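You operate a simulated robot arm through the tools that you are given. There is no shell and no other tool. Be economical: measure what you need, move in short steps, check, and stop when the job is done.

You run a simulated robot arm. Do the job below in one go: nothing can be reset, and whatever is moved stays where it is left.

## Task
Lift the grey carton out, fold the crate flat, stand the carton on it.
Fine: carton on the bench meanwhile; short walls fold down before the long ones; fingers clear of the hinges. Drop and damage nothing, leave nothing switched on.

The check looks at the end state, three seconds after you hand in, the way a careful person would. Anything else that was tipped, shoved, dropped, spilled or broken makes it a failure. Flat cloth is picked up by pressing the open fingertips on it (5 to 10 N) and closing them slowly along it; thin cloth reads only 2 to 8 mm in the jaws.

## Robot
A 7-joint arm with a two-finger parallel gripper, fixed in place. Base frame: the origin is at the foot of the arm, x ahead of it, y to its left, z up; the work surface is at about z = 0.82. Units: m, rad, N and s.
With the tool pointing down near the work surface it reaches from about 0.22 to 0.74 m from the base axis. Its first joint turns from -2.897 to 2.897 rad. Payload 1.57 kg.
The tool frame sits at the grasp point between the pads (the TCP): z along the fingers, y along the line on which they close. The tips reach 0.03 m beyond it. The gripper opens to 0.11 m. The fingers are 0.024 m wide and 0.012 m thick; the gripper's body (0.048 by 0.112 m) begins 0.078 m behind the TCP.
Orientation is that of the tool frame in the base frame, as a unit quaternion [w, x, y, z]. With the fingers straight down and closing along the base's y, the tool's x points along the base's -x, its y along +y and its z along -z.

## Interface
- The arm moves only by the tool send_rows. Its argument "deltas" is a list that holds one entry, the list of rows, each a list of 7 numbers: the finger opening in m, from 0 to 0.11, then the shift along the tool's x, y, z in units of 250 mm (1.0 is 250 mm), then the turn, a rotation vector about the tool's x, y, z in units of 60 degrees (1.0 is 60 degrees). In form: [[[gripper, x, y, z, rx, ry, rz], ...]]. A call has 1 to 10 rows; each row is the pose to reach, as a shift and turn from the pose commanded when the call began, along the tool's axes at that moment. A call with a number of a shift or a turn outside -1 to 1 is refused whole. Each row takes 0.2 s and may step no farther than 0.05 m and 0.15 rad from the row before; otherwise, or with a gripper value out of range, the whole call is refused. A pose out of reach is approached as far as the arm can. The call stops where the force on the tool passes 40 N (or 10 N more than at its start, if that is more) or the arm is blocked; 0.2 s more then pass. Each finger travels about 0.045 m/s and halts on what it meets, pressing with about 27 N; the grip force reading is that of the motor and also rises with nothing between the fingers. The clock runs only during rows and for 0.2 s after the last one: add rows that repeat a pose to give the fingers time. The reply holds the time, the measured pose of the TCP, the force on the tool along the base axes, the opening and the grip force, in the units named above and with some noise.
- Cameras (640 x 400 px; columns grow to the right, rows downward): "scene" is fixed at [0.0499, 0.6508, 1.6302]; the picture's right is [-0.63, -0.77, 0.00], its down [-0.69, 0.56, -0.46] and it looks along [0.35, -0.29, -0.89] (base axes); focal length 308 px, centre (320, 200). "wrist" rides on the gripper at [0.07, 0.016, -0.141] in the tool frame; the picture's right is [-0.23, 0.97, 0.00], its down [-0.86, -0.20, -0.48] and it looks along [-0.47, -0.11, 0.88] (tool axes); focal length 222 px, centre (320, 200). There is no depth. A picture from a camera that has moved, and an enlarged one, comes with that camera's place and axes in the base frame and with its lens.
- snapshot(camera): a new picture of that camera. It takes no simulated time.
- lift_body(by): slides the trunk up (or, below 0, down) by that many m; the arm rides with it, the base frame stays. It gives what a move gives, with no picture.
- inspect(camera, box): a new picture of the part [left, top, right, bottom] of that camera's present view, enlarged. It takes no simulated time.
- close_job(): hands the job in; it is judged then, once.

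Work in short steps. Places have to be worked out from the pictures, the camera data and where the tool is seen: move nearer, look again, correct. Check each grasp and each placing, and mend what went wrong. You have 120 turns and 68 pictures in all, those below and enlarged ones among them. Open the gripper and draw the arm clear of the work before you hand the job in, unless the task says otherwise; then end with one line.

The tools are called as a command line: name --argument value ..., lists and objects as JSON in quotes. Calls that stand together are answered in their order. send_rows: Moves the arm, as the interface text tells. Its arguments: {"type":"object","properties":{"deltas":{"type":"array","items":{"type":"array","items":{"type":"array","items":{"type":"number"}}}}},"required":["deltas"]} The other tools are called the same way: lift_body (by) slides the trunk up or down; snapshot (camera) takes a picture; inspect (camera, box) takes an enlarged picture of a part of a camera's view; close_job () hands the job in.

At the start:

```text
time: 0.0
eef_pos: [0.4338, 0.3137, 1.1156]
tool_rot: [0.0, 0.0, 1.0, 0.001]
contact_force: [0.1, -1.2, -1.0]
finger_gap: 0.11
finger_force: 0.1
trunk travel left (down, up): [-0.525, 0.065]
```

scene: 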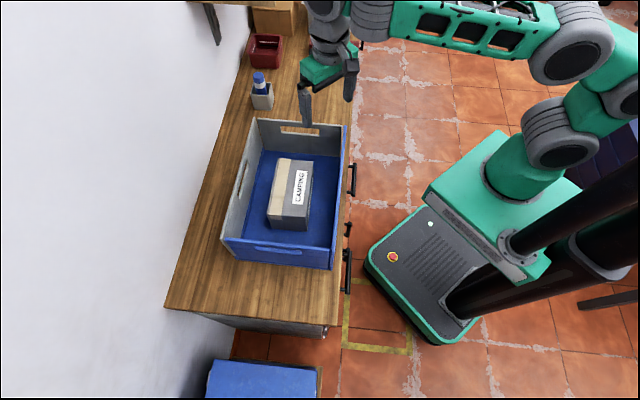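
wrist: 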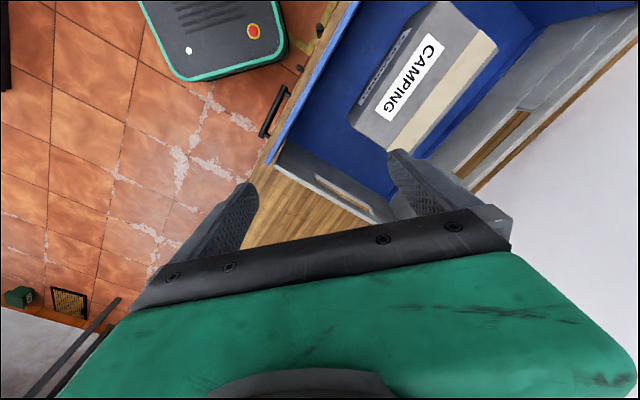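

I'll start with enlarged views of the crate to work out the geometry.

inspect --camera "scene" --box '[200, 100, 370, 290]'

inspect --camera "wrist" --box '[240, 0, 640, 250]'

```text
2.11 times, centred on (285, 195) of scene
camera zoom: at [0.0499, 0.6508, 1.6302], right [-0.63, -0.77, 0.0], down [-0.69, 0.56, -0.46], along [0.35, -0.29, -0.89], focal length 649 px, centre (394, 210)
```

zoom: 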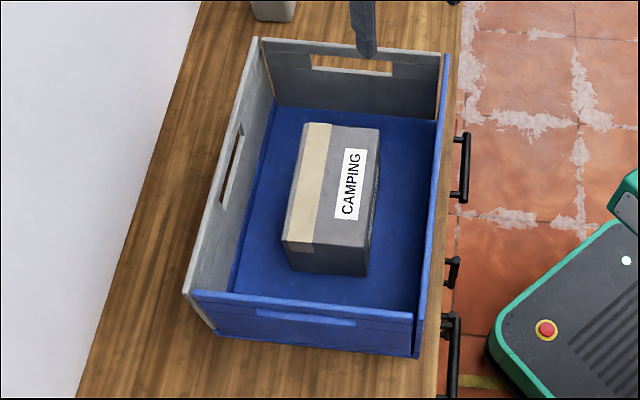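

```text
1.60 times, centred on (440, 125) of wrist
camera zoom: at [0.3627, 0.3299, 1.2565], right [0.23, 0.97, 0.0], down [0.86, -0.2, 0.48], along [0.47, -0.11, -0.88], focal length 355 px, centre (128, 320)
```

zoom: 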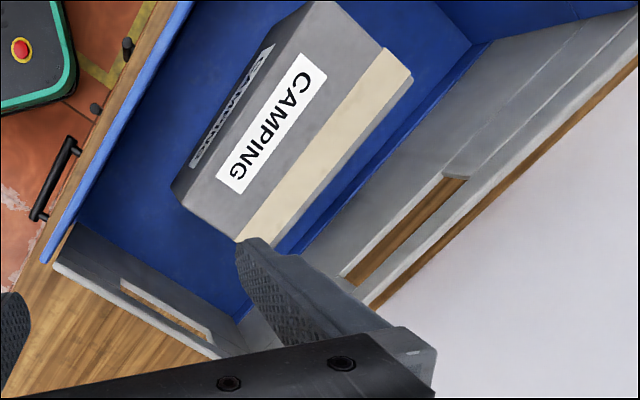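

Crate is turned 45° in the base frame, with its long axis along (0.71,-0.71). Its centre is about (0.404,0.459) and its rim at z≈0.97. The carton is about 0.10 wide and sits near the centre. I'll move above it with the tool turned 45°.

send_rows --deltas '[[[0.11, 0.02, 0.09, 0, 0, 0, 0.125], [0.11, 0.04, 0.19, 0, 0, 0, 0.25], [0.11, 0.06, 0.28, 0, 0, 0, 0.375], [0.11, 0.08, 0.37, 0, 0, 0, 0.5], [0.11, 0.1, 0.47, 0, 0, 0, 0.625], [0.11, 0.127, 0.56, 0, 0, 0, 0.75], [0.11, 0.127, 0.56, 0, 0, 0, 0.75]]]'

snapshot --camera "wrist"

inspect --camera "scene" --box '[200, 100, 370, 290]'

```text
time: 1.6
eef_pos: [0.4029, 0.4541, 1.1138]
tool_rot: [0.0, 0.384, 0.924, 0.001]
contact_force: [0.1, -0.6, 0.4]
finger_gap: 0.11
finger_force: 0.0
trunk travel left (down, up): [-0.525, 0.065]
```

```text
63 pictures are left
camera wrist: at [0.3641, 0.5146, 1.2556], right [0.85, 0.53, 0.0], down [0.46, -0.75, 0.48], along [0.25, -0.41, -0.88], focal length 222 px, centre (320, 200)
```

wrist: 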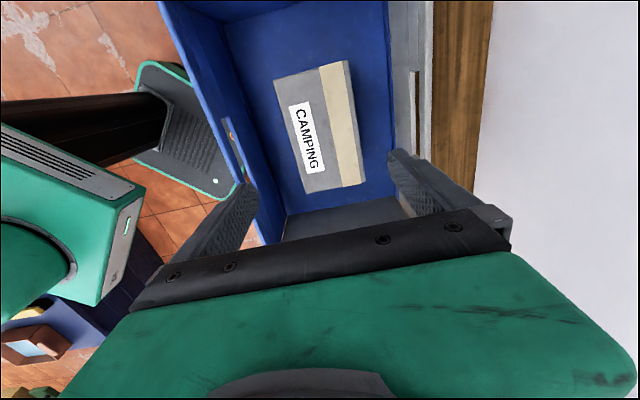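

```text
2.11 times, centred on (285, 195) of scene
camera zoom: at [0.0499, 0.6508, 1.6302], right [-0.63, -0.77, 0.0], down [-0.69, 0.56, -0.46], along [0.35, -0.29, -0.89], focal length 649 px, centre (394, 210)
```

zoom: 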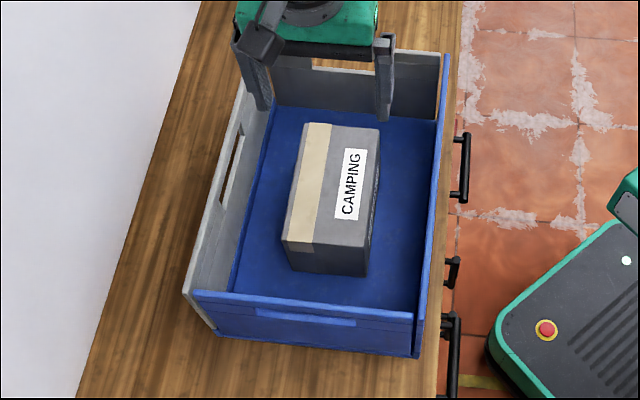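

The tool is above the carton. I'll zoom the wrist view to measure the carton's yaw, centre and height.

inspect --camera "wrist" --box '[220, 30, 460, 250]'

```text
1.82 times, centred on (340, 140) of wrist
camera zoom: at [0.3641, 0.5146, 1.2556], right [0.85, 0.53, 0.0], down [0.46, -0.75, 0.48], along [0.25, -0.41, -0.88], focal length 404 px, centre (284, 309)
```

zoom: 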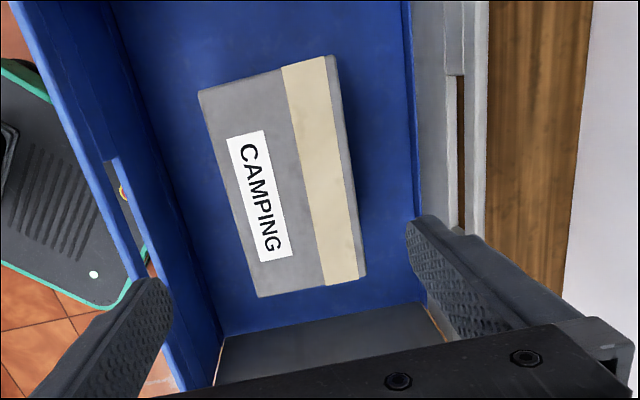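

Carton centre ≈ (0.404,0.452), 0.09 wide, top z≈0.93, aligned with the tool. I'll descend around it without gripping yet.

send_rows --deltas '[[[0.11, 0, 0, 0.16, 0, 0, 0], [0.11, 0, 0, 0.32, 0, 0, 0], [0.11, 0, 0, 0.48, 0, 0, 0], [0.11, 0, 0, 0.6, 0, 0, 0], [0.11, 0, 0, 0.68, 0, 0, 0], [0.11, 0, 0, 0.68, 0, 0, 0]]]'

snapshot --camera "wrist"

inspect --camera "scene" --box '[200, 100, 370, 290]'

```text
time: 3.0
eef_pos: [0.4171, 0.4771, 0.9633]
tool_rot: [-0.001, 0.382, 0.924, -0.002]
contact_force: [-3.6, -3.4, 13.2]
finger_gap: 0.1099
finger_force: 0.1
out of reach, approached as far as the arm can: row 4, 5, 6
trunk travel left (down, up): [-0.525, 0.065]
```

```text
60 pictures are left
camera wrist: at [0.3788, 0.5383, 1.1034], right [0.85, 0.53, 0.0], down [0.46, -0.74, 0.48], along [0.25, -0.41, -0.88], focal length 222 px, centre (320, 200)
```

wrist: 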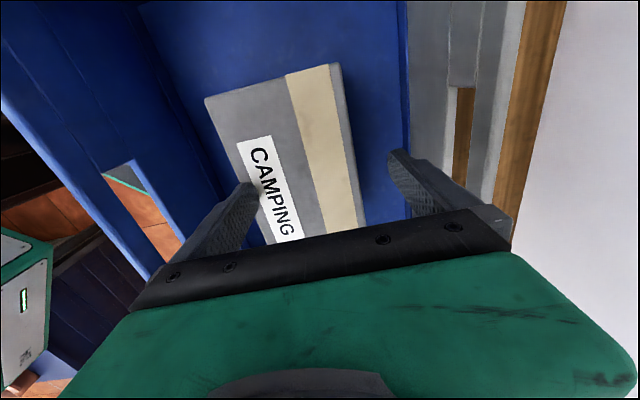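

```text
2.11 times, centred on (285, 195) of scene
camera zoom: at [0.0499, 0.6508, 1.6302], right [-0.63, -0.77, 0.0], down [-0.69, 0.56, -0.46], along [0.35, -0.29, -0.89], focal length 649 px, centre (394, 210)
```

zoom: 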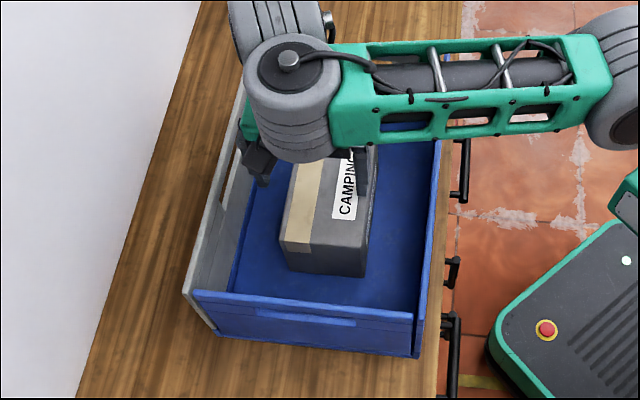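

The arm ran out of downward reach, drifted sideways, and a tip is probably touching the carton top. I'll go back up, then lower the trunk to gain reach.

send_rows --deltas '[[[0.11, 0, 0, -0.18, 0, 0, 0], [0.11, 0, 0, -0.36, 0, 0, 0], [0.11, 0, 0, -0.5, 0, 0, 0], [0.11, 0, 0, -0.5, 0, 0, 0]]]'

```text
time: 4.0
eef_pos: [0.4195, 0.4759, 1.087]
tool_rot: [-0.001, 0.383, 0.924, 0.0]
contact_force: [-0.3, 0.2, -0.1]
finger_gap: 0.11
finger_force: 0.0
trunk travel left (down, up): [-0.525, 0.065]
```

Clear now, at z 1.087. I'll raise the tool 0.2 and re-centre it, then lower the trunk 0.2.

send_rows --deltas '[[[0.11, -0.01, -0.05, -0.18, 0, 0, 0], [0.11, -0.024, -0.112, -0.36, 0, 0, 0], [0.11, -0.024, -0.112, -0.54, 0, 0, 0], [0.11, -0.024, -0.112, -0.72, 0, 0, 0], [0.11, -0.024, -0.112, -0.88, 0, 0, 0], [0.11, -0.024, -0.112, -0.88, 0, 0, 0]]]'

lift_body --by -0.2

snapshot --camera "scene"

inspect --camera "wrist" --box '[220, 30, 460, 250]'

```text
time: 5.4
eef_pos: [0.3884, 0.437, 1.2864]
tool_rot: [0.0, 0.383, 0.924, 0.0]
contact_force: [-0.1, -0.1, 0.0]
finger_gap: 0.11
finger_force: 0.1
out of reach, approached as far as the arm can: row 4, 5, 6
trunk travel left (down, up): [-0.525, 0.065]
```

```text
time: 7.6
eef_pos: [0.3875, 0.4362, 1.0871]
tool_rot: [0.001, 0.382, 0.924, 0.001]
contact_force: [0.4, 0.6, -0.6]
finger_gap: 0.1101
finger_force: 0.1
trunk travel left (down, up): [-0.325, 0.265]
```

```text
58 pictures are left
```

scene: 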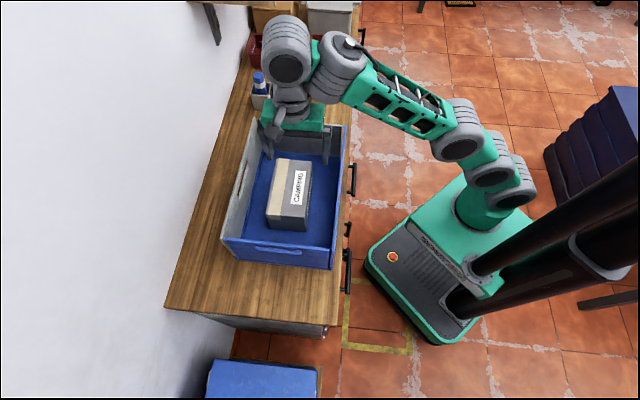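

```text
1.82 times, centred on (340, 140) of wrist
camera zoom: at [0.3497, 0.4976, 1.2291], right [0.85, 0.53, 0.0], down [0.46, -0.75, 0.48], along [0.25, -0.41, -0.88], focal length 404 px, centre (284, 309)
```

zoom: 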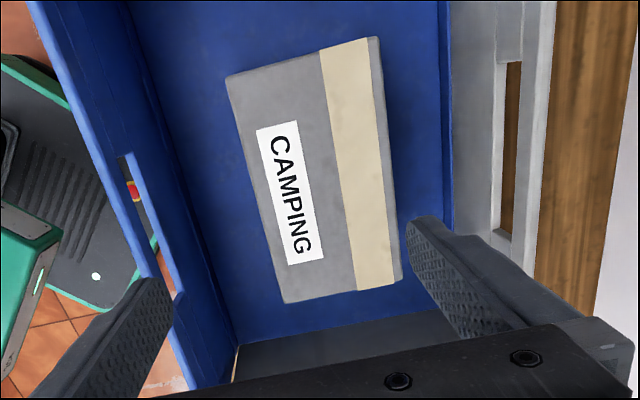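

Trunk is lower and the carton is essentially unmoved at ≈ (0.405,0.455). I'll centre, then descend straight.

send_rows --deltas '[[[0.11, 0.004, 0.103, 0.0, 0, 0, 0], [0.11, 0.004, 0.103, 0.16, 0, 0, 0], [0.11, 0.004, 0.103, 0.32, 0, 0, 0], [0.11, 0.004, 0.103, 0.4, 0, 0, 0], [0.11, 0.004, 0.103, 0.4, 0, 0, 0]]]'

inspect --camera "wrist" --box '[160, 0, 560, 250]'

```text
time: 8.8
eef_pos: [0.4043, 0.4544, 0.9877]
tool_rot: [0.0, 0.383, 0.924, 0.0]
contact_force: [-0.5, -0.3, -0.4]
finger_gap: 0.1099
finger_force: 0.1
out of reach, approached as far as the arm can: row 1
trunk travel left (down, up): [-0.325, 0.265]
```

```text
1.60 times, centred on (360, 125) of wrist
camera zoom: at [0.3665, 0.5171, 1.1283], right [0.85, 0.53, 0.0], down [0.46, -0.75, 0.48], along [0.25, -0.41, -0.88], focal length 355 px, centre (256, 320)
```

zoom: 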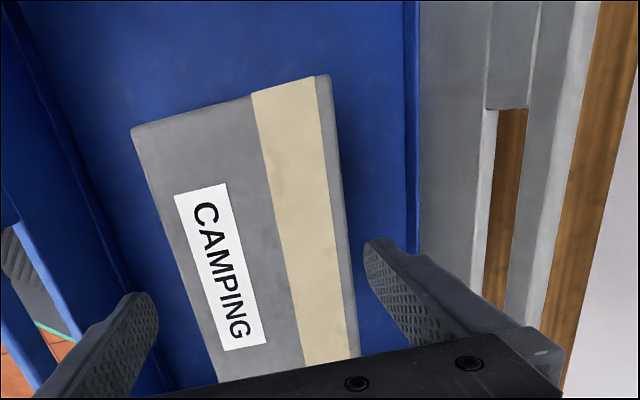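

The fingers straddle the carton with clearance on both sides, so I'll descend to grasp height.

send_rows --deltas '[[[0.11, 0, 0, 0.12, 0, 0, 0], [0.11, 0, 0, 0.24, 0, 0, 0], [0.11, 0, 0, 0.36, 0, 0, 0], [0.11, 0, 0, 0.36, 0, 0, 0]]]'

snapshot --camera "wrist"

```text
time: 9.8
eef_pos: [0.407, 0.4568, 0.8988]
tool_rot: [0.0, 0.382, 0.924, 0.001]
contact_force: [-0.3, -0.8, -0.1]
finger_gap: 0.1099
finger_force: 0.1
trunk travel left (down, up): [-0.325, 0.265]
```

```text
55 pictures are left
camera wrist: at [0.3688, 0.5179, 1.04], right [0.85, 0.53, 0.0], down [0.46, -0.75, 0.48], along [0.25, -0.41, -0.88], focal length 222 px, centre (320, 200)
```

wrist: 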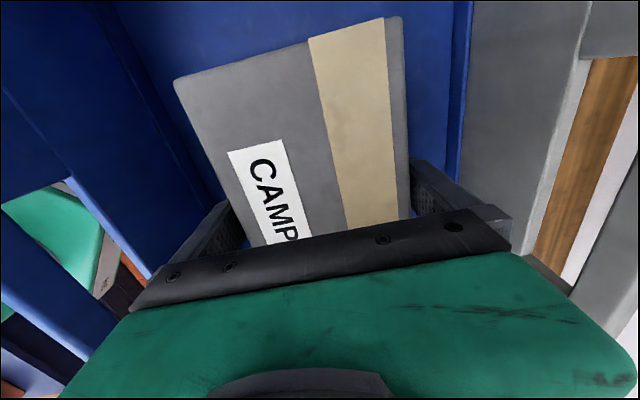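

Straddling with no contact. I'll close the fingers and give them time.

send_rows --deltas '[[[0.095, 0, 0, 0, 0, 0, 0], [0.085, 0, 0, 0, 0, 0, 0], [0.075, 0, 0, 0, 0, 0, 0], [0.07, 0, 0, 0, 0, 0, 0], [0.07, 0, 0, 0, 0, 0, 0]]]'

```text
time: 11.0
eef_pos: [0.4071, 0.4575, 0.8991]
tool_rot: [0.0, 0.383, 0.924, 0.0]
contact_force: [1.1, 1.5, -0.3]
finger_gap: 0.1
finger_force: 26.5
trunk travel left (down, up): [-0.325, 0.265]
```

Gripped at 0.100 m with 26 N. I'll lift a little and check the load.

send_rows --deltas '[[[0.07, 0, 0, -0.06, 0, 0, 0], [0.07, 0, 0, -0.14, 0, 0, 0], [0.07, 0, 0, -0.24, 0, 0, 0], [0.07, 0, 0, -0.24, 0, 0, 0]]]'

snapshot --camera "scene"

```text
time: 12.0
eef_pos: [0.4054, 0.4583, 0.9572]
tool_rot: [0.001, 0.383, 0.924, 0.0]
contact_force: [-0.8, -0.8, -4.2]
finger_gap: 0.0998
finger_force: 27.1
trunk travel left (down, up): [-0.325, 0.265]
```

```text
54 pictures are left
```

scene: 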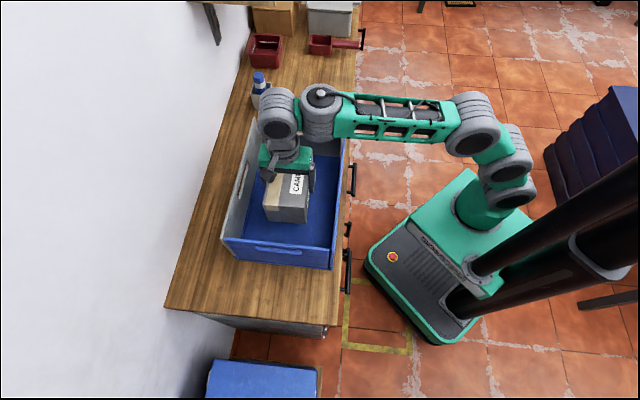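

Carton held, about 0.4 kg. I'll raise it with the trunk to clear the rim (~0.98).

lift_body --by 0.15

snapshot --camera "scene"

```text
time: 13.7
eef_pos: [0.4062, 0.4588, 1.1077]
tool_rot: [-0.001, 0.383, 0.924, 0.001]
contact_force: [-0.6, -0.3, -4.4]
finger_gap: 0.0997
finger_force: 26.9
trunk travel left (down, up): [-0.475, 0.115]
```

```text
53 pictures are left
```

scene: 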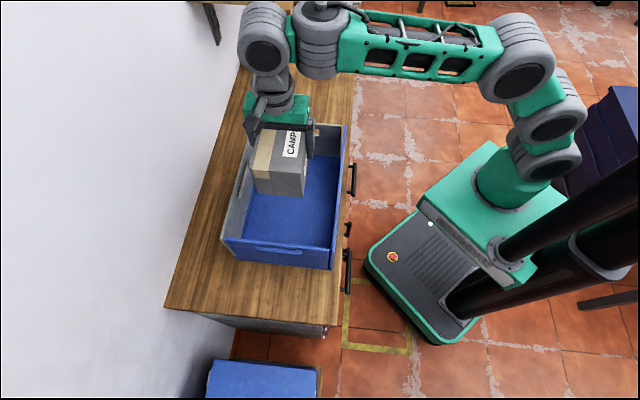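

Carton bottom is clear of the rim. I'll carry it along the crate axis toward the free bench area beyond the far short wall.

send_rows --deltas '[[[0.07, -0.12, -0.01, 0, 0, 0, 0], [0.07, -0.26, -0.03, 0, 0, 0, 0], [0.07, -0.4, -0.05, 0, 0, 0, 0], [0.07, -0.54, -0.07, 0, 0, 0, 0], [0.07, -0.68, -0.09, 0, 0, 0, 0], [0.07, -0.8, -0.11, 0, 0, 0, 0], [0.07, -0.8, -0.11, 0, 0, 0, 0]]]'

snapshot --camera "scene"

```text
time: 15.3
eef_pos: [0.528, 0.2994, 1.108]
tool_rot: [-0.001, 0.382, 0.924, 0.0]
contact_force: [0.0, -0.4, -4.8]
finger_gap: 0.0999
finger_force: 27.2
trunk travel left (down, up): [-0.475, 0.115]
```

```text
52 pictures are left
```

scene: 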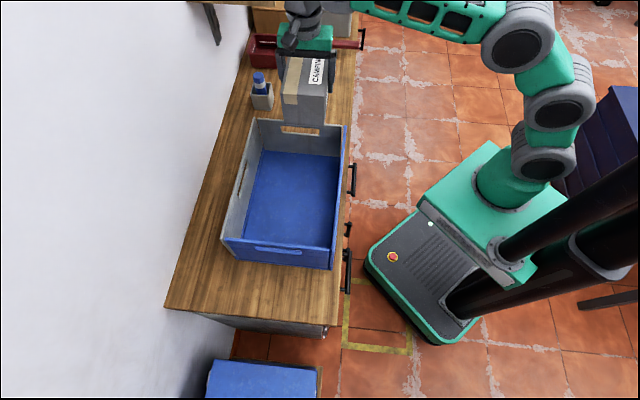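

send_rows --deltas '[[[0.07, -0.12, -0.003, 0, 0, 0, 0], [0.07, -0.26, -0.006, 0, 0, 0, 0], [0.07, -0.4, -0.01, 0, 0, 0, 0], [0.07, -0.53, -0.012, 0, 0, 0, 0], [0.07, -0.634, -0.012, 0, 0, 0, 0], [0.07, -0.634, -0.012, 0, 0, 0, 0]]]'

snapshot --camera "scene"

snapshot --camera "wrist"

```text
time: 16.7
eef_pos: [0.6387, 0.1828, 1.1084]
tool_rot: [0.0, 0.383, 0.924, 0.001]
contact_force: [0.4, -0.2, -4.0]
finger_gap: 0.0997
finger_force: 26.4
trunk travel left (down, up): [-0.475, 0.115]
```

```text
51 pictures are left
```

scene: 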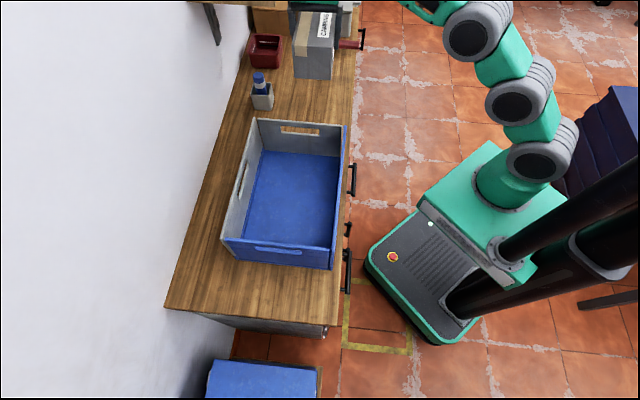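

```text
50 pictures are left
camera wrist: at [0.6005, 0.2443, 1.2493], right [0.85, 0.53, 0.0], down [0.46, -0.75, 0.48], along [0.25, -0.41, -0.88], focal length 222 px, centre (320, 200)
```

wrist: 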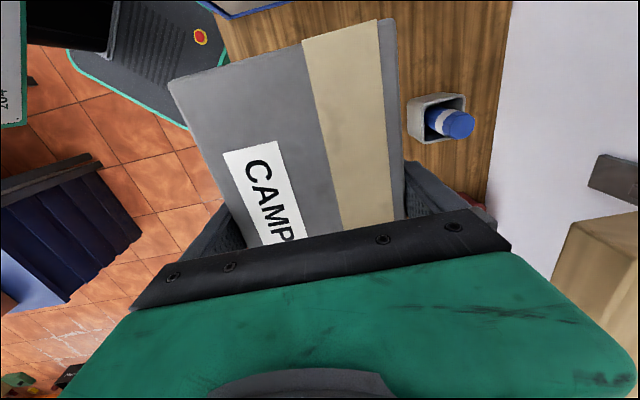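

Over clear bench, bottle well away. I'll lower with the trunk most of the way.

lift_body --by -0.18

inspect --camera "scene" --box '[220, 20, 380, 130]'

```text
time: 18.7
eef_pos: [0.6388, 0.1832, 0.9273]
tool_rot: [0.0, 0.382, 0.924, -0.001]
contact_force: [0.0, -0.2, -4.5]
finger_gap: 0.1
finger_force: 26.8
trunk travel left (down, up): [-0.295, 0.295]
```

```text
3.64 times, centred on (300, 75) of scene
camera zoom: at [0.0499, 0.6508, 1.6302], right [-0.63, -0.77, 0.0], down [-0.69, 0.56, -0.46], along [0.35, -0.29, -0.89], focal length 1122 px, centre (393, 654)
```

zoom: 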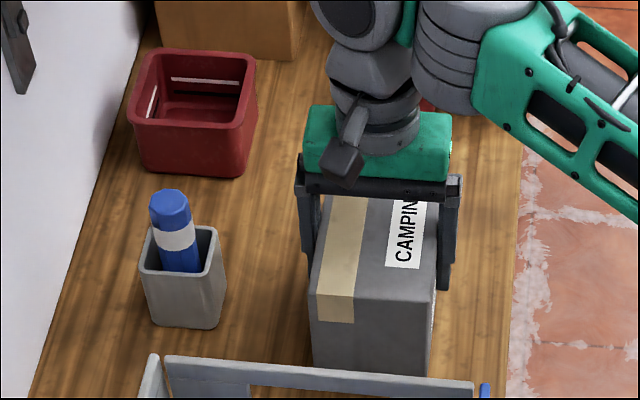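

send_rows --deltas '[[[0.07, 0, 0, 0.04, 0, 0, 0], [0.07, 0, 0, 0.08, 0, 0, 0], [0.07, 0, 0, 0.1, 0, 0, 0], [0.07, 0, 0, 0.12, 0, 0, 0]]]'

```text
time: 19.7
eef_pos: [0.6377, 0.1843, 0.8966]
tool_rot: [0.0, 0.383, 0.924, -0.001]
contact_force: [-0.3, -0.1, -3.7]
finger_gap: 0.1001
finger_force: 26.6
trunk travel left (down, up): [-0.295, 0.295]
```

send_rows --deltas '[[[0.07, 0, 0, 0.01, 0, 0, 0], [0.07, 0, 0, 0.02, 0, 0, 0], [0.07, 0, 0, 0.026, 0, 0, 0]]]'

```text
time: 20.5
eef_pos: [0.6381, 0.1836, 0.8922]
tool_rot: [0.0, 0.383, 0.924, 0.0]
contact_force: [0.7, -0.9, -3.9]
finger_gap: 0.0997
finger_force: 27.0
trunk travel left (down, up): [-0.295, 0.295]
```

Still carrying the full load (−4 N), so I'll keep going down in small steps.

send_rows --deltas '[[[0.07, 0, 0, 0.01, 0, 0, 0], [0.07, 0, 0, 0.018, 0, 0, 0], [0.07, 0, 0, 0.018, 0, 0, 0]]]'

```text
time: 21.3
eef_pos: [0.6389, 0.1842, 0.8861]
tool_rot: [0.001, 0.383, 0.924, 0.0]
contact_force: [0.5, 0.8, -2.8]
finger_gap: 0.0998
finger_force: 26.9
trunk travel left (down, up): [-0.295, 0.295]
```

send_rows --deltas '[[[0.07, 0, 0, 0.008, 0, 0, 0], [0.07, 0, 0, 0.012, 0, 0, 0], [0.07, 0, 0, 0.012, 0, 0, 0]]]'

```text
time: 22.1
eef_pos: [0.6376, 0.1833, 0.8882]
tool_rot: [0.001, 0.383, 0.924, 0.002]
contact_force: [3.1, 1.8, 16.1]
finger_gap: 0.0999
finger_force: 26.9
trunk travel left (down, up): [-0.295, 0.295]
```

The carton is on the bench (+16 N). I'll ease up 1 mm, release, then withdraw upward.

send_rows --deltas '[[[0.07, 0, 0, -0.006, 0, 0, 0], [0.105, 0, 0, -0.006, 0, 0, 0], [0.11, 0, 0, -0.006, 0, 0, 0], [0.11, 0, 0, -0.006, 0, 0, 0]]]'

inspect --camera "wrist" --box '[160, 0, 560, 250]'

```text
time: 23.1
eef_pos: [0.6393, 0.1828, 0.8867]
tool_rot: [0.0, 0.383, 0.924, 0.0]
contact_force: [-0.3, -0.5, 0.4]
finger_gap: 0.11
finger_force: 0.1
trunk travel left (down, up): [-0.295, 0.295]
```

```text
1.60 times, centred on (360, 125) of wrist
camera zoom: at [0.6001, 0.2438, 1.0271], right [0.85, 0.53, 0.0], down [0.46, -0.75, 0.48], along [0.25, -0.41, -0.88], focal length 355 px, centre (256, 320)
```

zoom: 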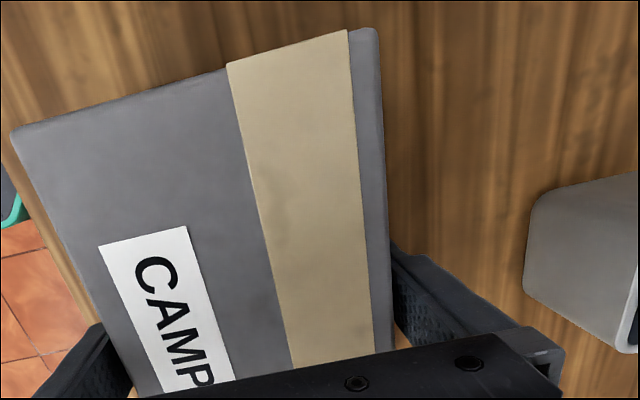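

Released and standing freely. I'll rise straight up with the trunk.

lift_body --by 0.2

inspect --camera "scene" --box '[200, 100, 370, 290]'

inspect --camera "scene" --box '[220, 20, 380, 130]'

```text
time: 25.3
eef_pos: [0.6381, 0.1845, 1.085]
tool_rot: [0.0, 0.382, 0.924, 0.0]
contact_force: [-0.2, -0.4, 0.6]
finger_gap: 0.1101
finger_force: 0.1
trunk travel left (down, up): [-0.495, 0.095]
```

```text
2.11 times, centred on (285, 195) of scene
camera zoom: at [0.0499, 0.6508, 1.6302], right [-0.63, -0.77, 0.0], down [-0.69, 0.56, -0.46], along [0.35, -0.29, -0.89], focal length 649 px, centre (394, 210)
```

zoom: 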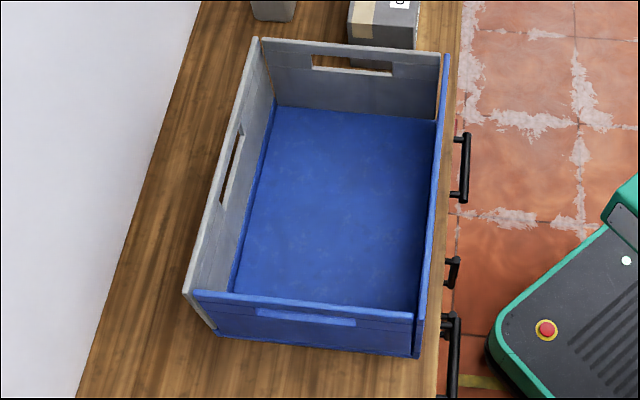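

```text
3.64 times, centred on (300, 75) of scene
camera zoom: at [0.0499, 0.6508, 1.6302], right [-0.63, -0.77, 0.0], down [-0.69, 0.56, -0.46], along [0.35, -0.29, -0.89], focal length 1122 px, centre (393, 654)
```

zoom: 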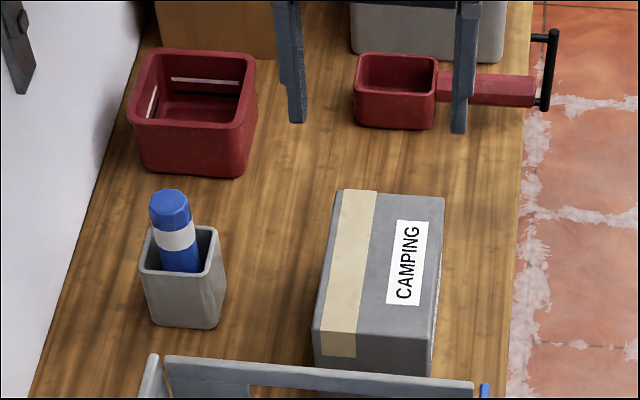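

The carton stands well on the bench. Crate axis runs s∈±0.181, with the far rim's outer face at s≈0.187 and the rim at z≈0.97. The handle slots are mid-wall. I'll bring closed fingers outside the far short wall, off the slot at cross −0.08.

send_rows --deltas '[[[0.08, 0.1, -0.04, 0, 0, 0, 0], [0.06, 0.22, -0.08, 0, 0, 0, 0], [0.04, 0.34, -0.13, 0, 0, 0, 0], [0.02, 0.46, -0.18, 0, 0, 0, 0], [0.0, 0.559, -0.2135, 0, 0, 0, 0], [0.0, 0.559, -0.2135, 0, 0, 0, 0], [0.0, 0.559, -0.2135, 0, 0, 0, 0]]]'

lift_body --by -0.07

inspect --camera "scene" --box '[210, 60, 370, 200]'

```text
time: 26.9
eef_pos: [0.5004, 0.2428, 1.0845]
tool_rot: [0.0, 0.383, 0.924, 0.0]
contact_force: [1.1, -0.2, 0.0]
finger_gap: 0.0
finger_force: 13.7
trunk travel left (down, up): [-0.495, 0.095]
```

```text
time: 28.0
eef_pos: [0.5012, 0.2413, 1.0168]
tool_rot: [0.001, 0.383, 0.924, 0.001]
contact_force: [-0.5, -0.4, 0.6]
finger_gap: 0.0
finger_force: 21.1
trunk travel left (down, up): [-0.425, 0.165]
```

```text
2.86 times, centred on (290, 130) of scene
camera zoom: at [0.0499, 0.6508, 1.6302], right [-0.63, -0.77, 0.0], down [-0.69, 0.56, -0.46], along [0.35, -0.29, -0.89], focal length 881 px, centre (406, 400)
```

zoom: 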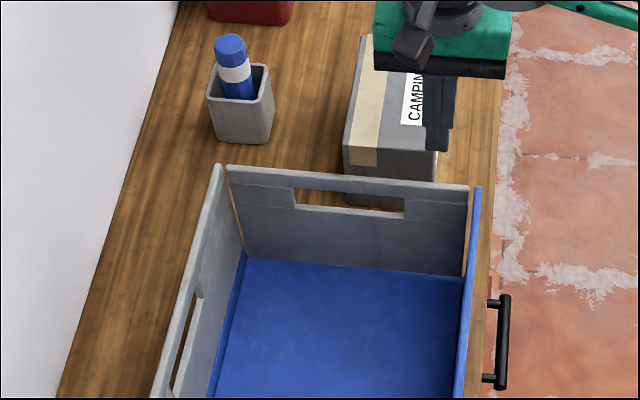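

Fingers are between the wall and the carton. I'll lower 0.045 with rows (tip ≈0.942) and then push inward a little, watching force.

send_rows --deltas '[[[0.0, 0, 0, 0.09, 0, 0, 0], [0.0, 0, 0, 0.18, 0, 0, 0], [0.0, 0.04, 0, 0.18, 0, 0, 0], [0.0, 0.08, 0, 0.18, 0, 0, 0], [0.0, 0.12, 0, 0.18, 0, 0, 0], [0.0, 0.16, 0, 0.18, 0, 0, 0]]]'

inspect --camera "scene" --box '[210, 60, 370, 200]'

```text
time: 29.4
eef_pos: [0.4722, 0.2699, 0.9711]
tool_rot: [0.0, 0.382, 0.924, 0.0]
contact_force: [-0.2, 0.5, -0.4]
finger_gap: 0.0002
finger_force: 21.3
trunk travel left (down, up): [-0.425, 0.165]
```

```text
2.86 times, centred on (290, 130) of scene
camera zoom: at [0.0499, 0.6508, 1.6302], right [-0.63, -0.77, 0.0], down [-0.69, 0.56, -0.46], along [0.35, -0.29, -0.89], focal length 881 px, centre (406, 400)
```

zoom: 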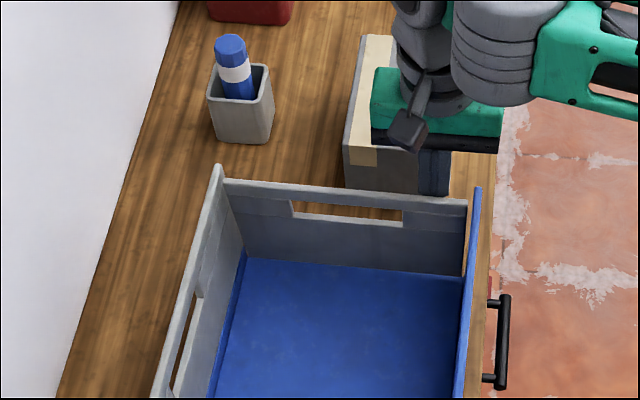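

The wall tilts freely with almost no force, so I'll keep pushing inward and slightly down.

send_rows --deltas '[[[0.0, 0.05, 0, 0, 0, 0, 0], [0.0, 0.1, 0, 0.02, 0, 0, 0], [0.0, 0.15, 0, 0.04, 0, 0, 0], [0.0, 0.2, 0, 0.06, 0, 0, 0], [0.0, 0.25, 0, 0.08, 0, 0, 0], [0.0, 0.25, 0, 0.08, 0, 0, 0]]]'

inspect --camera "scene" --box '[210, 60, 370, 200]'

```text
time: 30.8
eef_pos: [0.4288, 0.3148, 0.9526]
tool_rot: [0.0, 0.383, 0.924, 0.001]
contact_force: [-0.9, 0.0, -0.3]
finger_gap: 0.0002
finger_force: 21.1
trunk travel left (down, up): [-0.425, 0.165]
```

```text
2.86 times, centred on (290, 130) of scene
camera zoom: at [0.0499, 0.6508, 1.6302], right [-0.63, -0.77, 0.0], down [-0.69, 0.56, -0.46], along [0.35, -0.29, -0.89], focal length 881 px, centre (406, 400)
```

zoom: 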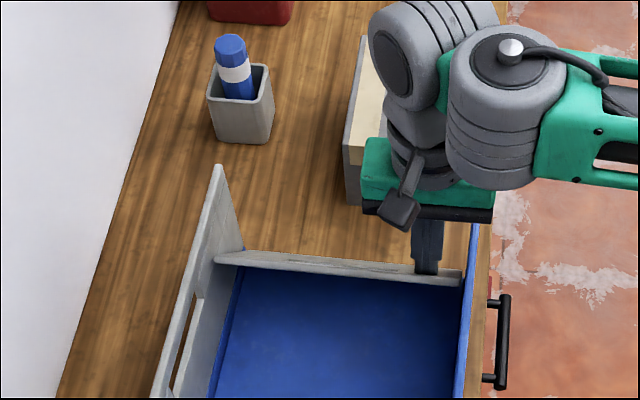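

send_rows --deltas '[[[0.0, 0.05, 0, 0.03, 0, 0, 0], [0.0, 0.1, 0, 0.06, 0, 0, 0], [0.0, 0.15, 0, 0.1, 0, 0, 0], [0.0, 0.2, 0, 0.14, 0, 0, 0], [0.0, 0.2, 0, 0.14, 0, 0, 0]]]'

inspect --camera "scene" --box '[200, 90, 370, 290]'

```text
time: 32.0
eef_pos: [0.3923, 0.3532, 0.9309]
tool_rot: [0.002, 0.383, 0.924, -0.005]
contact_force: [-0.9, -0.6, -0.5]
finger_gap: 0.0001
finger_force: 21.2
out of reach, approached as far as the arm can: row 3, 4, 5
trunk travel left (down, up): [-0.425, 0.165]
```

```text
2.00 times, centred on (285, 190) of scene
camera zoom: at [0.0499, 0.6508, 1.6302], right [-0.63, -0.77, 0.0], down [-0.69, 0.56, -0.46], along [0.35, -0.29, -0.89], focal length 617 px, centre (390, 220)
```

zoom: 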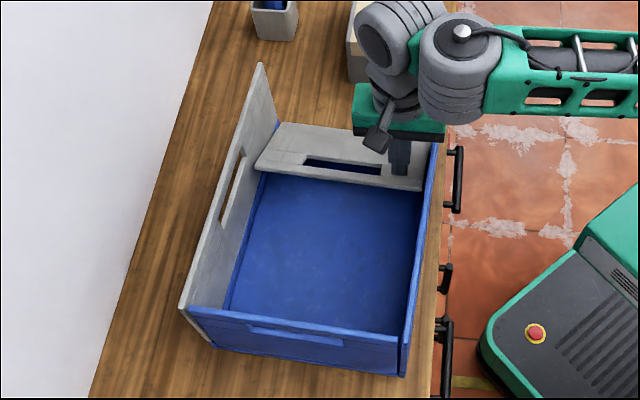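

Wall is at ~65° and my fingers are on its upper (outer) face. I'll lower gently with the trunk to lay it down.

lift_body --by -0.04

inspect --camera "scene" --box '[200, 90, 370, 290]'

```text
time: 32.7
eef_pos: [0.3943, 0.3551, 0.9023]
tool_rot: [0.004, 0.383, 0.924, 0.006]
contact_force: [-0.2, 0.9, 9.2]
finger_gap: 0.0001
finger_force: 21.7
trunk travel left (down, up): [-0.388, 0.202]
stopped: the force on the tool passed its limit (the readings are from after the stop); the commanded pose is now the measured one
```

```text
2.00 times, centred on (285, 190) of scene
camera zoom: at [0.0499, 0.6508, 1.6302], right [-0.63, -0.77, 0.0], down [-0.69, 0.56, -0.46], along [0.35, -0.29, -0.89], focal length 617 px, centre (390, 220)
```

zoom: 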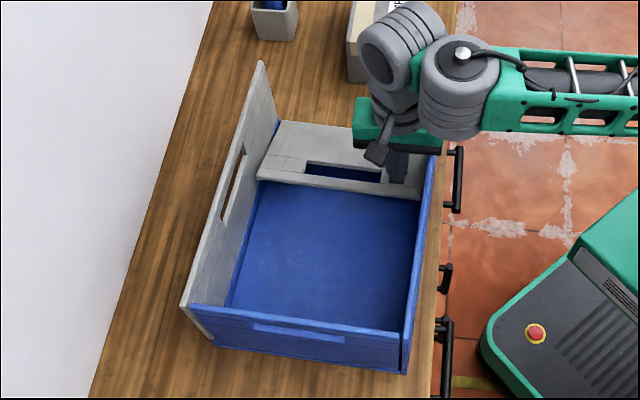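

It stopped on force, so I'll look closer before doing anything else.

inspect --camera "scene" --box '[255, 125, 355, 190]'

snapshot --camera "wrist"

```text
6.15 times, centred on (305, 158) of scene
camera zoom: at [0.0499, 0.6508, 1.6302], right [-0.63, -0.77, 0.0], down [-0.69, 0.56, -0.46], along [0.35, -0.29, -0.89], focal length 1898 px, centre (412, 462)
```

zoom: 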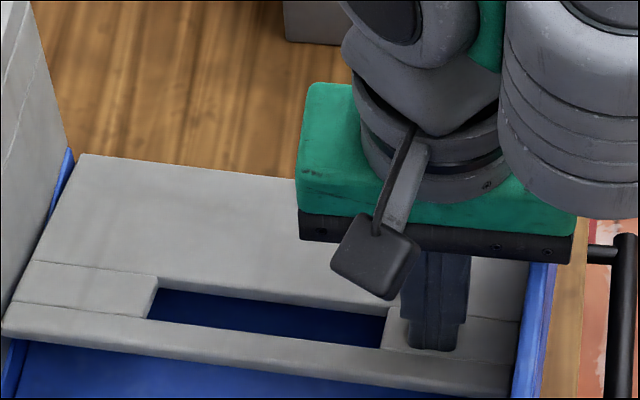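

```text
39 pictures are left
camera wrist: at [0.3549, 0.4148, 1.044], right [0.85, 0.53, 0.01], down [0.46, -0.75, 0.48], along [0.26, -0.4, -0.88], focal length 222 px, centre (320, 200)
```

wrist: 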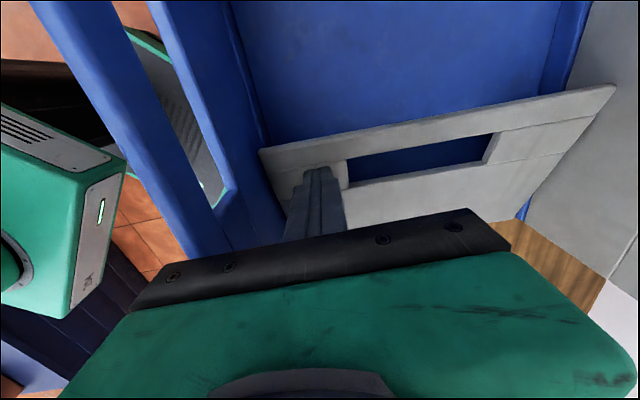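

The wall lies about 15–20° above flat with my fingertip on it. I'll press slowly with small rows to see if it moves down.

send_rows --deltas '[[[0.0, 0, 0, 0.012, 0, 0, 0], [0.0, 0, 0, 0.024, 0, 0, 0], [0.0, 0, 0, 0.036, 0, 0, 0], [0.0, 0, 0, 0.048, 0, 0, 0], [0.0, 0, 0, 0.06, 0, 0, 0], [0.0, 0, 0, 0.06, 0, 0, 0]]]'

inspect --camera "scene" --box '[255, 125, 355, 190]'

```text
time: 33.4
eef_pos: [0.396, 0.3564, 0.9023]
tool_rot: [0.006, 0.384, 0.923, 0.007]
contact_force: [2.8, -2.5, 14.5]
finger_gap: 0.0001
finger_force: 21.3
out of reach, approached as far as the arm can: row 3
trunk travel left (down, up): [-0.388, 0.202]
stopped in row 3: the force on the tool passed its limit (the readings are from after the stop); the commanded pose is now the measured one
```

```text
6.15 times, centred on (305, 158) of scene
camera zoom: at [0.0499, 0.6508, 1.6302], right [-0.63, -0.77, 0.0], down [-0.69, 0.56, -0.46], along [0.35, -0.29, -0.89], focal length 1898 px, centre (412, 462)
```

zoom: 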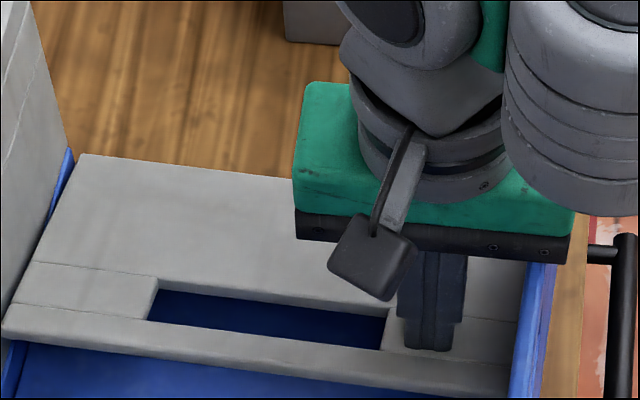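

Likely cause: the gripper body (bottom z≈0.98, reaching cross −0.134) is resting on the right long wall's rim. I'll rise, shift to cross 0 with open fingers (they straddle the slot), then press.

send_rows --deltas '[[[0.0, 0, 0, -0.12, 0, 0, 0], [0.02, 0, 0, -0.24, 0, 0, 0], [0.04, -0.05, 0.08, -0.24, 0, 0, 0], [0.06, -0.1, 0.16, -0.24, 0, 0, 0], [0.08, -0.17, 0.24, -0.24, 0, 0, 0], [0.11, -0.17, 0.312, -0.24, 0, 0, 0], [0.11, -0.17, 0.312, -0.24, 0, 0, 0], [0.11, -0.17, 0.312, -0.24, 0, 0, 0]]]'

snapshot --camera "scene"

```text
time: 35.2
eef_pos: [0.4783, 0.383, 0.9634]
tool_rot: [0.007, 0.382, 0.924, 0.005]
contact_force: [0.0, 1.0, 0.1]
finger_gap: 0.1099
finger_force: 0.0
trunk travel left (down, up): [-0.388, 0.202]
```

```text
37 pictures are left
```

scene: 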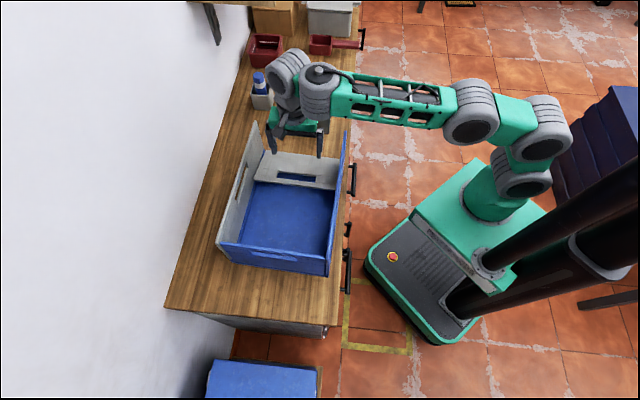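

The crate seems to have slid ~1.5 cm. I'll re-measure it.

inspect --camera "scene" --box '[200, 110, 370, 290]'

```text
2.22 times, centred on (285, 200) of scene
camera zoom: at [0.0499, 0.6508, 1.6302], right [-0.63, -0.77, 0.0], down [-0.69, 0.56, -0.46], along [0.35, -0.29, -0.89], focal length 685 px, centre (398, 200)
```

zoom: 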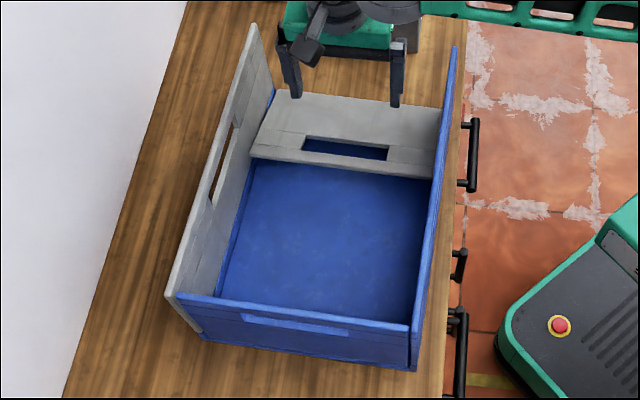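

Crate turned ~2.5° and slid ~1.3 cm. The new centre is ≈(0.395,0.468). I'm above the far wall at s≈0.12, cross 0, so I'll press down slowly.

send_rows --deltas '[[[0.11, 0, 0, 0.06, 0, 0, 0], [0.11, 0, 0, 0.12, 0, 0, 0], [0.11, 0, 0, 0.16, 0, 0, 0], [0.11, 0, 0, 0.19, 0, 0, 0], [0.11, 0, 0, 0.22, 0, 0, 0], [0.11, 0, 0, 0.25, 0, 0, 0], [0.11, 0, 0, 0.27, 0, 0, 0], [0.11, 0, 0, 0.29, 0, 0, 0]]]'

inspect --camera "scene" --box '[200, 110, 370, 290]'

```text
time: 37.0
eef_pos: [0.4801, 0.3827, 0.8891]
tool_rot: [0.006, 0.382, 0.924, 0.004]
contact_force: [0.1, -1.0, -0.5]
finger_gap: 0.1099
finger_force: 0.0
trunk travel left (down, up): [-0.388, 0.202]
```

```text
2.22 times, centred on (285, 200) of scene
camera zoom: at [0.0499, 0.6508, 1.6302], right [-0.63, -0.77, 0.0], down [-0.69, 0.56, -0.46], along [0.35, -0.29, -0.89], focal length 685 px, centre (398, 200)
```

zoom: 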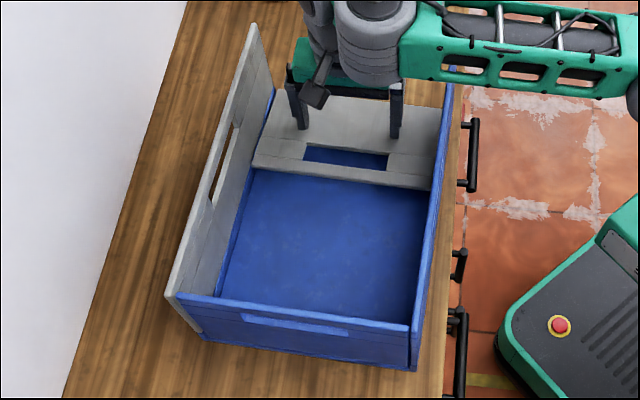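

It yields softly. I'll continue down.

send_rows --deltas '[[[0.11, 0, 0, 0.02, 0, 0, 0], [0.11, 0, 0, 0.04, 0, 0, 0], [0.11, 0, 0, 0.06, 0, 0, 0], [0.11, 0, 0, 0.08, 0, 0, 0], [0.11, 0, 0, 0.08, 0, 0, 0]]]'

inspect --camera "scene" --box '[200, 110, 370, 290]'

```text
time: 38.0
eef_pos: [0.4829, 0.3833, 0.8774]
tool_rot: [0.01, 0.384, 0.923, 0.012]
contact_force: [0.3, -1.0, 16.2]
finger_gap: 0.11
finger_force: 0.0
trunk travel left (down, up): [-0.388, 0.202]
stopped in row 5: the force on the tool passed its limit (the readings are from after the stop); the commanded pose is now the measured one
```

```text
2.22 times, centred on (285, 200) of scene
camera zoom: at [0.0499, 0.6508, 1.6302], right [-0.63, -0.77, 0.0], down [-0.69, 0.56, -0.46], along [0.35, -0.29, -0.89], focal length 685 px, centre (398, 200)
```

zoom: 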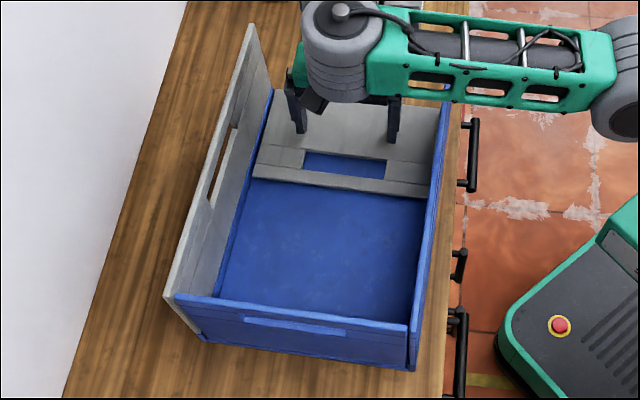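

Far wall is flat (top ≈0.847). Next is the near short wall, pushed toward +s on the same side so the crate's rotation is undone. I'll rise by trunk first.

lift_body --by 0.2

send_rows --deltas '[[[0.08, 0.12, -0.02, 0, 0.014, 0.004, 0], [0.06, 0.26, -0.05, 0, 0.0285, 0.009, 0], [0.04, 0.4, -0.08, 0, 0.0285, 0.009, 0], [0.02, 0.54, -0.11, 0, 0.0285, 0.009, 0], [0.0, 0.68, -0.14, 0, 0.0285, 0.009, 0], [0.0, 0.8, -0.16, 0, 0.0285, 0.009, 0], [0.0, 0.8, -0.16, 0, 0.0285, 0.009, 0]]]'

```text
time: 40.2
eef_pos: [0.4823, 0.3835, 1.0737]
tool_rot: [0.008, 0.383, 0.924, 0.009]
contact_force: [-0.7, 0.8, -0.2]
finger_gap: 0.1099
finger_force: 0.0
trunk travel left (down, up): [-0.588, 0.002]
```

```text
time: 41.8
eef_pos: [0.3101, 0.495, 1.0707]
tool_rot: [-0.003, 0.383, 0.924, -0.004]
contact_force: [-0.5, -0.7, 0.4]
finger_gap: 0.0001
finger_force: 13.1
trunk travel left (down, up): [-0.588, 0.002]
```

send_rows --deltas '[[[0.0, 0.14, -0.03, 0, 0, 0, 0], [0.0, 0.28, -0.06, 0, 0, 0, 0], [0.0, 0.42, -0.09, 0, 0, 0, 0], [0.0, 0.54, -0.116, 0, 0, 0, 0], [0.0, 0.597, -0.116, 0, 0, 0, 0], [0.0, 0.597, -0.116, 0, 0, 0, 0]]]'

lift_body --by -0.06

inspect --camera "scene" --box '[190, 110, 370, 320]'

```text
time: 43.2
eef_pos: [0.1869, 0.5819, 1.071]
tool_rot: [-0.001, 0.383, 0.924, -0.002]
contact_force: [0.0, 0.4, -0.7]
finger_gap: 0.0002
finger_force: 21.1
trunk travel left (down, up): [-0.588, 0.002]
```

```text
time: 44.2
eef_pos: [0.1875, 0.5825, 1.0111]
tool_rot: [-0.002, 0.383, 0.924, -0.002]
contact_force: [-0.6, 1.1, 0.3]
finger_gap: 0.0
finger_force: 21.7
trunk travel left (down, up): [-0.528, 0.062]
```

```text
1.90 times, centred on (280, 215) of scene
camera zoom: at [0.0499, 0.6508, 1.6302], right [-0.63, -0.77, 0.0], down [-0.69, 0.56, -0.46], along [0.35, -0.29, -0.89], focal length 588 px, centre (396, 171)
```

zoom: 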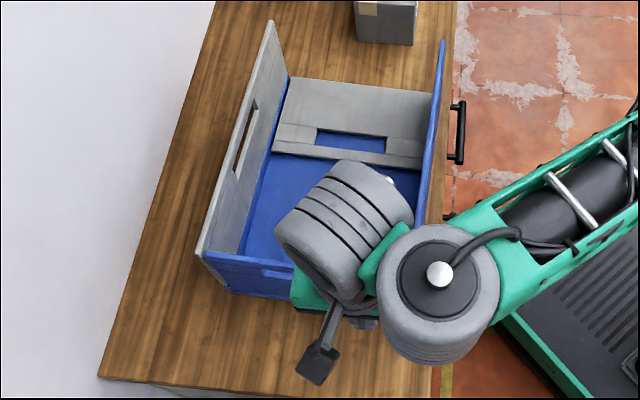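

Tool is outside the near wall. I'll lower to tip ≈0.945.

lift_body --by -0.036

send_rows --deltas '[[[0.0, -0.03, -0.03, 0, 0, 0, 0], [0.0, -0.06, -0.03, 0, 0, 0, 0], [0.0, -0.09, -0.03, 0, 0, 0, 0], [0.0, -0.12, -0.03, 0, 0, 0, 0], [0.0, -0.15, -0.03, 0, 0, 0, 0], [0.0, -0.18, -0.03, 0, 0, 0, 0], [0.0, -0.2, -0.03, 0, 0, 0, 0]]]'

snapshot --camera "wrist"

```text
time: 45.0
eef_pos: [0.1868, 0.5817, 0.9751]
tool_rot: [-0.002, 0.383, 0.924, -0.002]
contact_force: [0.2, 0.5, -0.3]
finger_gap: 0.0
finger_force: 20.8
trunk travel left (down, up): [-0.492, 0.098]
```

```text
time: 46.6
eef_pos: [0.2156, 0.5403, 0.9758]
tool_rot: [-0.002, 0.383, 0.924, -0.003]
contact_force: [-1.3, -0.4, -1.1]
finger_gap: 0.0
finger_force: 21.1
trunk travel left (down, up): [-0.492, 0.098]
```

```text
32 pictures are left
camera wrist: at [0.1783, 0.6011, 1.1161], right [0.85, 0.53, -0.01], down [0.47, -0.74, 0.48], along [0.25, -0.41, -0.88], focal length 222 px, centre (320, 200)
```

wrist: 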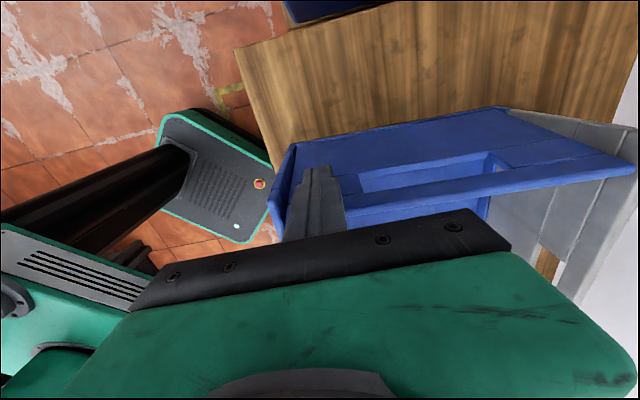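

Finger is on the outer face beside the slot and the wall is tilting in. I'll continue more slowly along the arc.

send_rows --deltas '[[[0.0, -0.03, 0, 0.005, 0, 0, 0], [0.0, -0.06, 0, 0.012, 0, 0, 0], [0.0, -0.09, 0, 0.02, 0, 0, 0], [0.0, -0.12, 0, 0.03, 0, 0, 0], [0.0, -0.15, 0, 0.04, 0, 0, 0], [0.0, -0.18, 0, 0.05, 0, 0, 0], [0.0, -0.21, 0, 0.065, 0, 0, 0], [0.0, -0.24, 0, 0.08, 0, 0, 0], [0.0, -0.27, 0, 0.1, 0, 0, 0], [0.0, -0.3, 0, 0.12, 0, 0, 0]]]'

inspect --camera "scene" --box '[190, 110, 370, 320]'

```text
time: 48.8
eef_pos: [0.2745, 0.5051, 0.9708]
tool_rot: [-0.001, 0.384, 0.923, -0.007]
contact_force: [-1.1, -0.6, 0.9]
finger_gap: 0.0
finger_force: 22.0
out of reach, approached as far as the arm can: row 4, 5, 6, 7, 8, 9, 10
trunk travel left (down, up): [-0.492, 0.098]
```

```text
1.90 times, centred on (280, 215) of scene
camera zoom: at [0.0499, 0.6508, 1.6302], right [-0.63, -0.77, 0.0], down [-0.69, 0.56, -0.46], along [0.35, -0.29, -0.89], focal length 588 px, centre (396, 171)
```

zoom: 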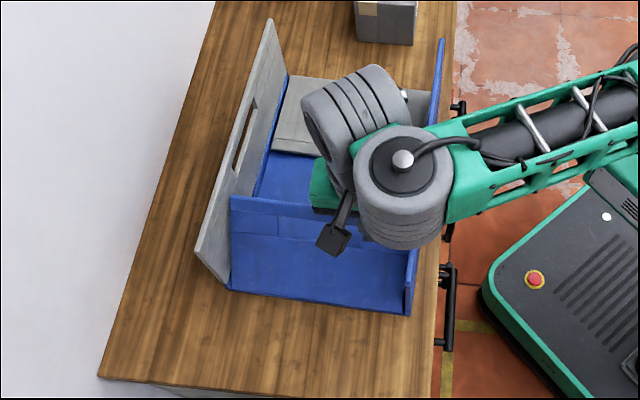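

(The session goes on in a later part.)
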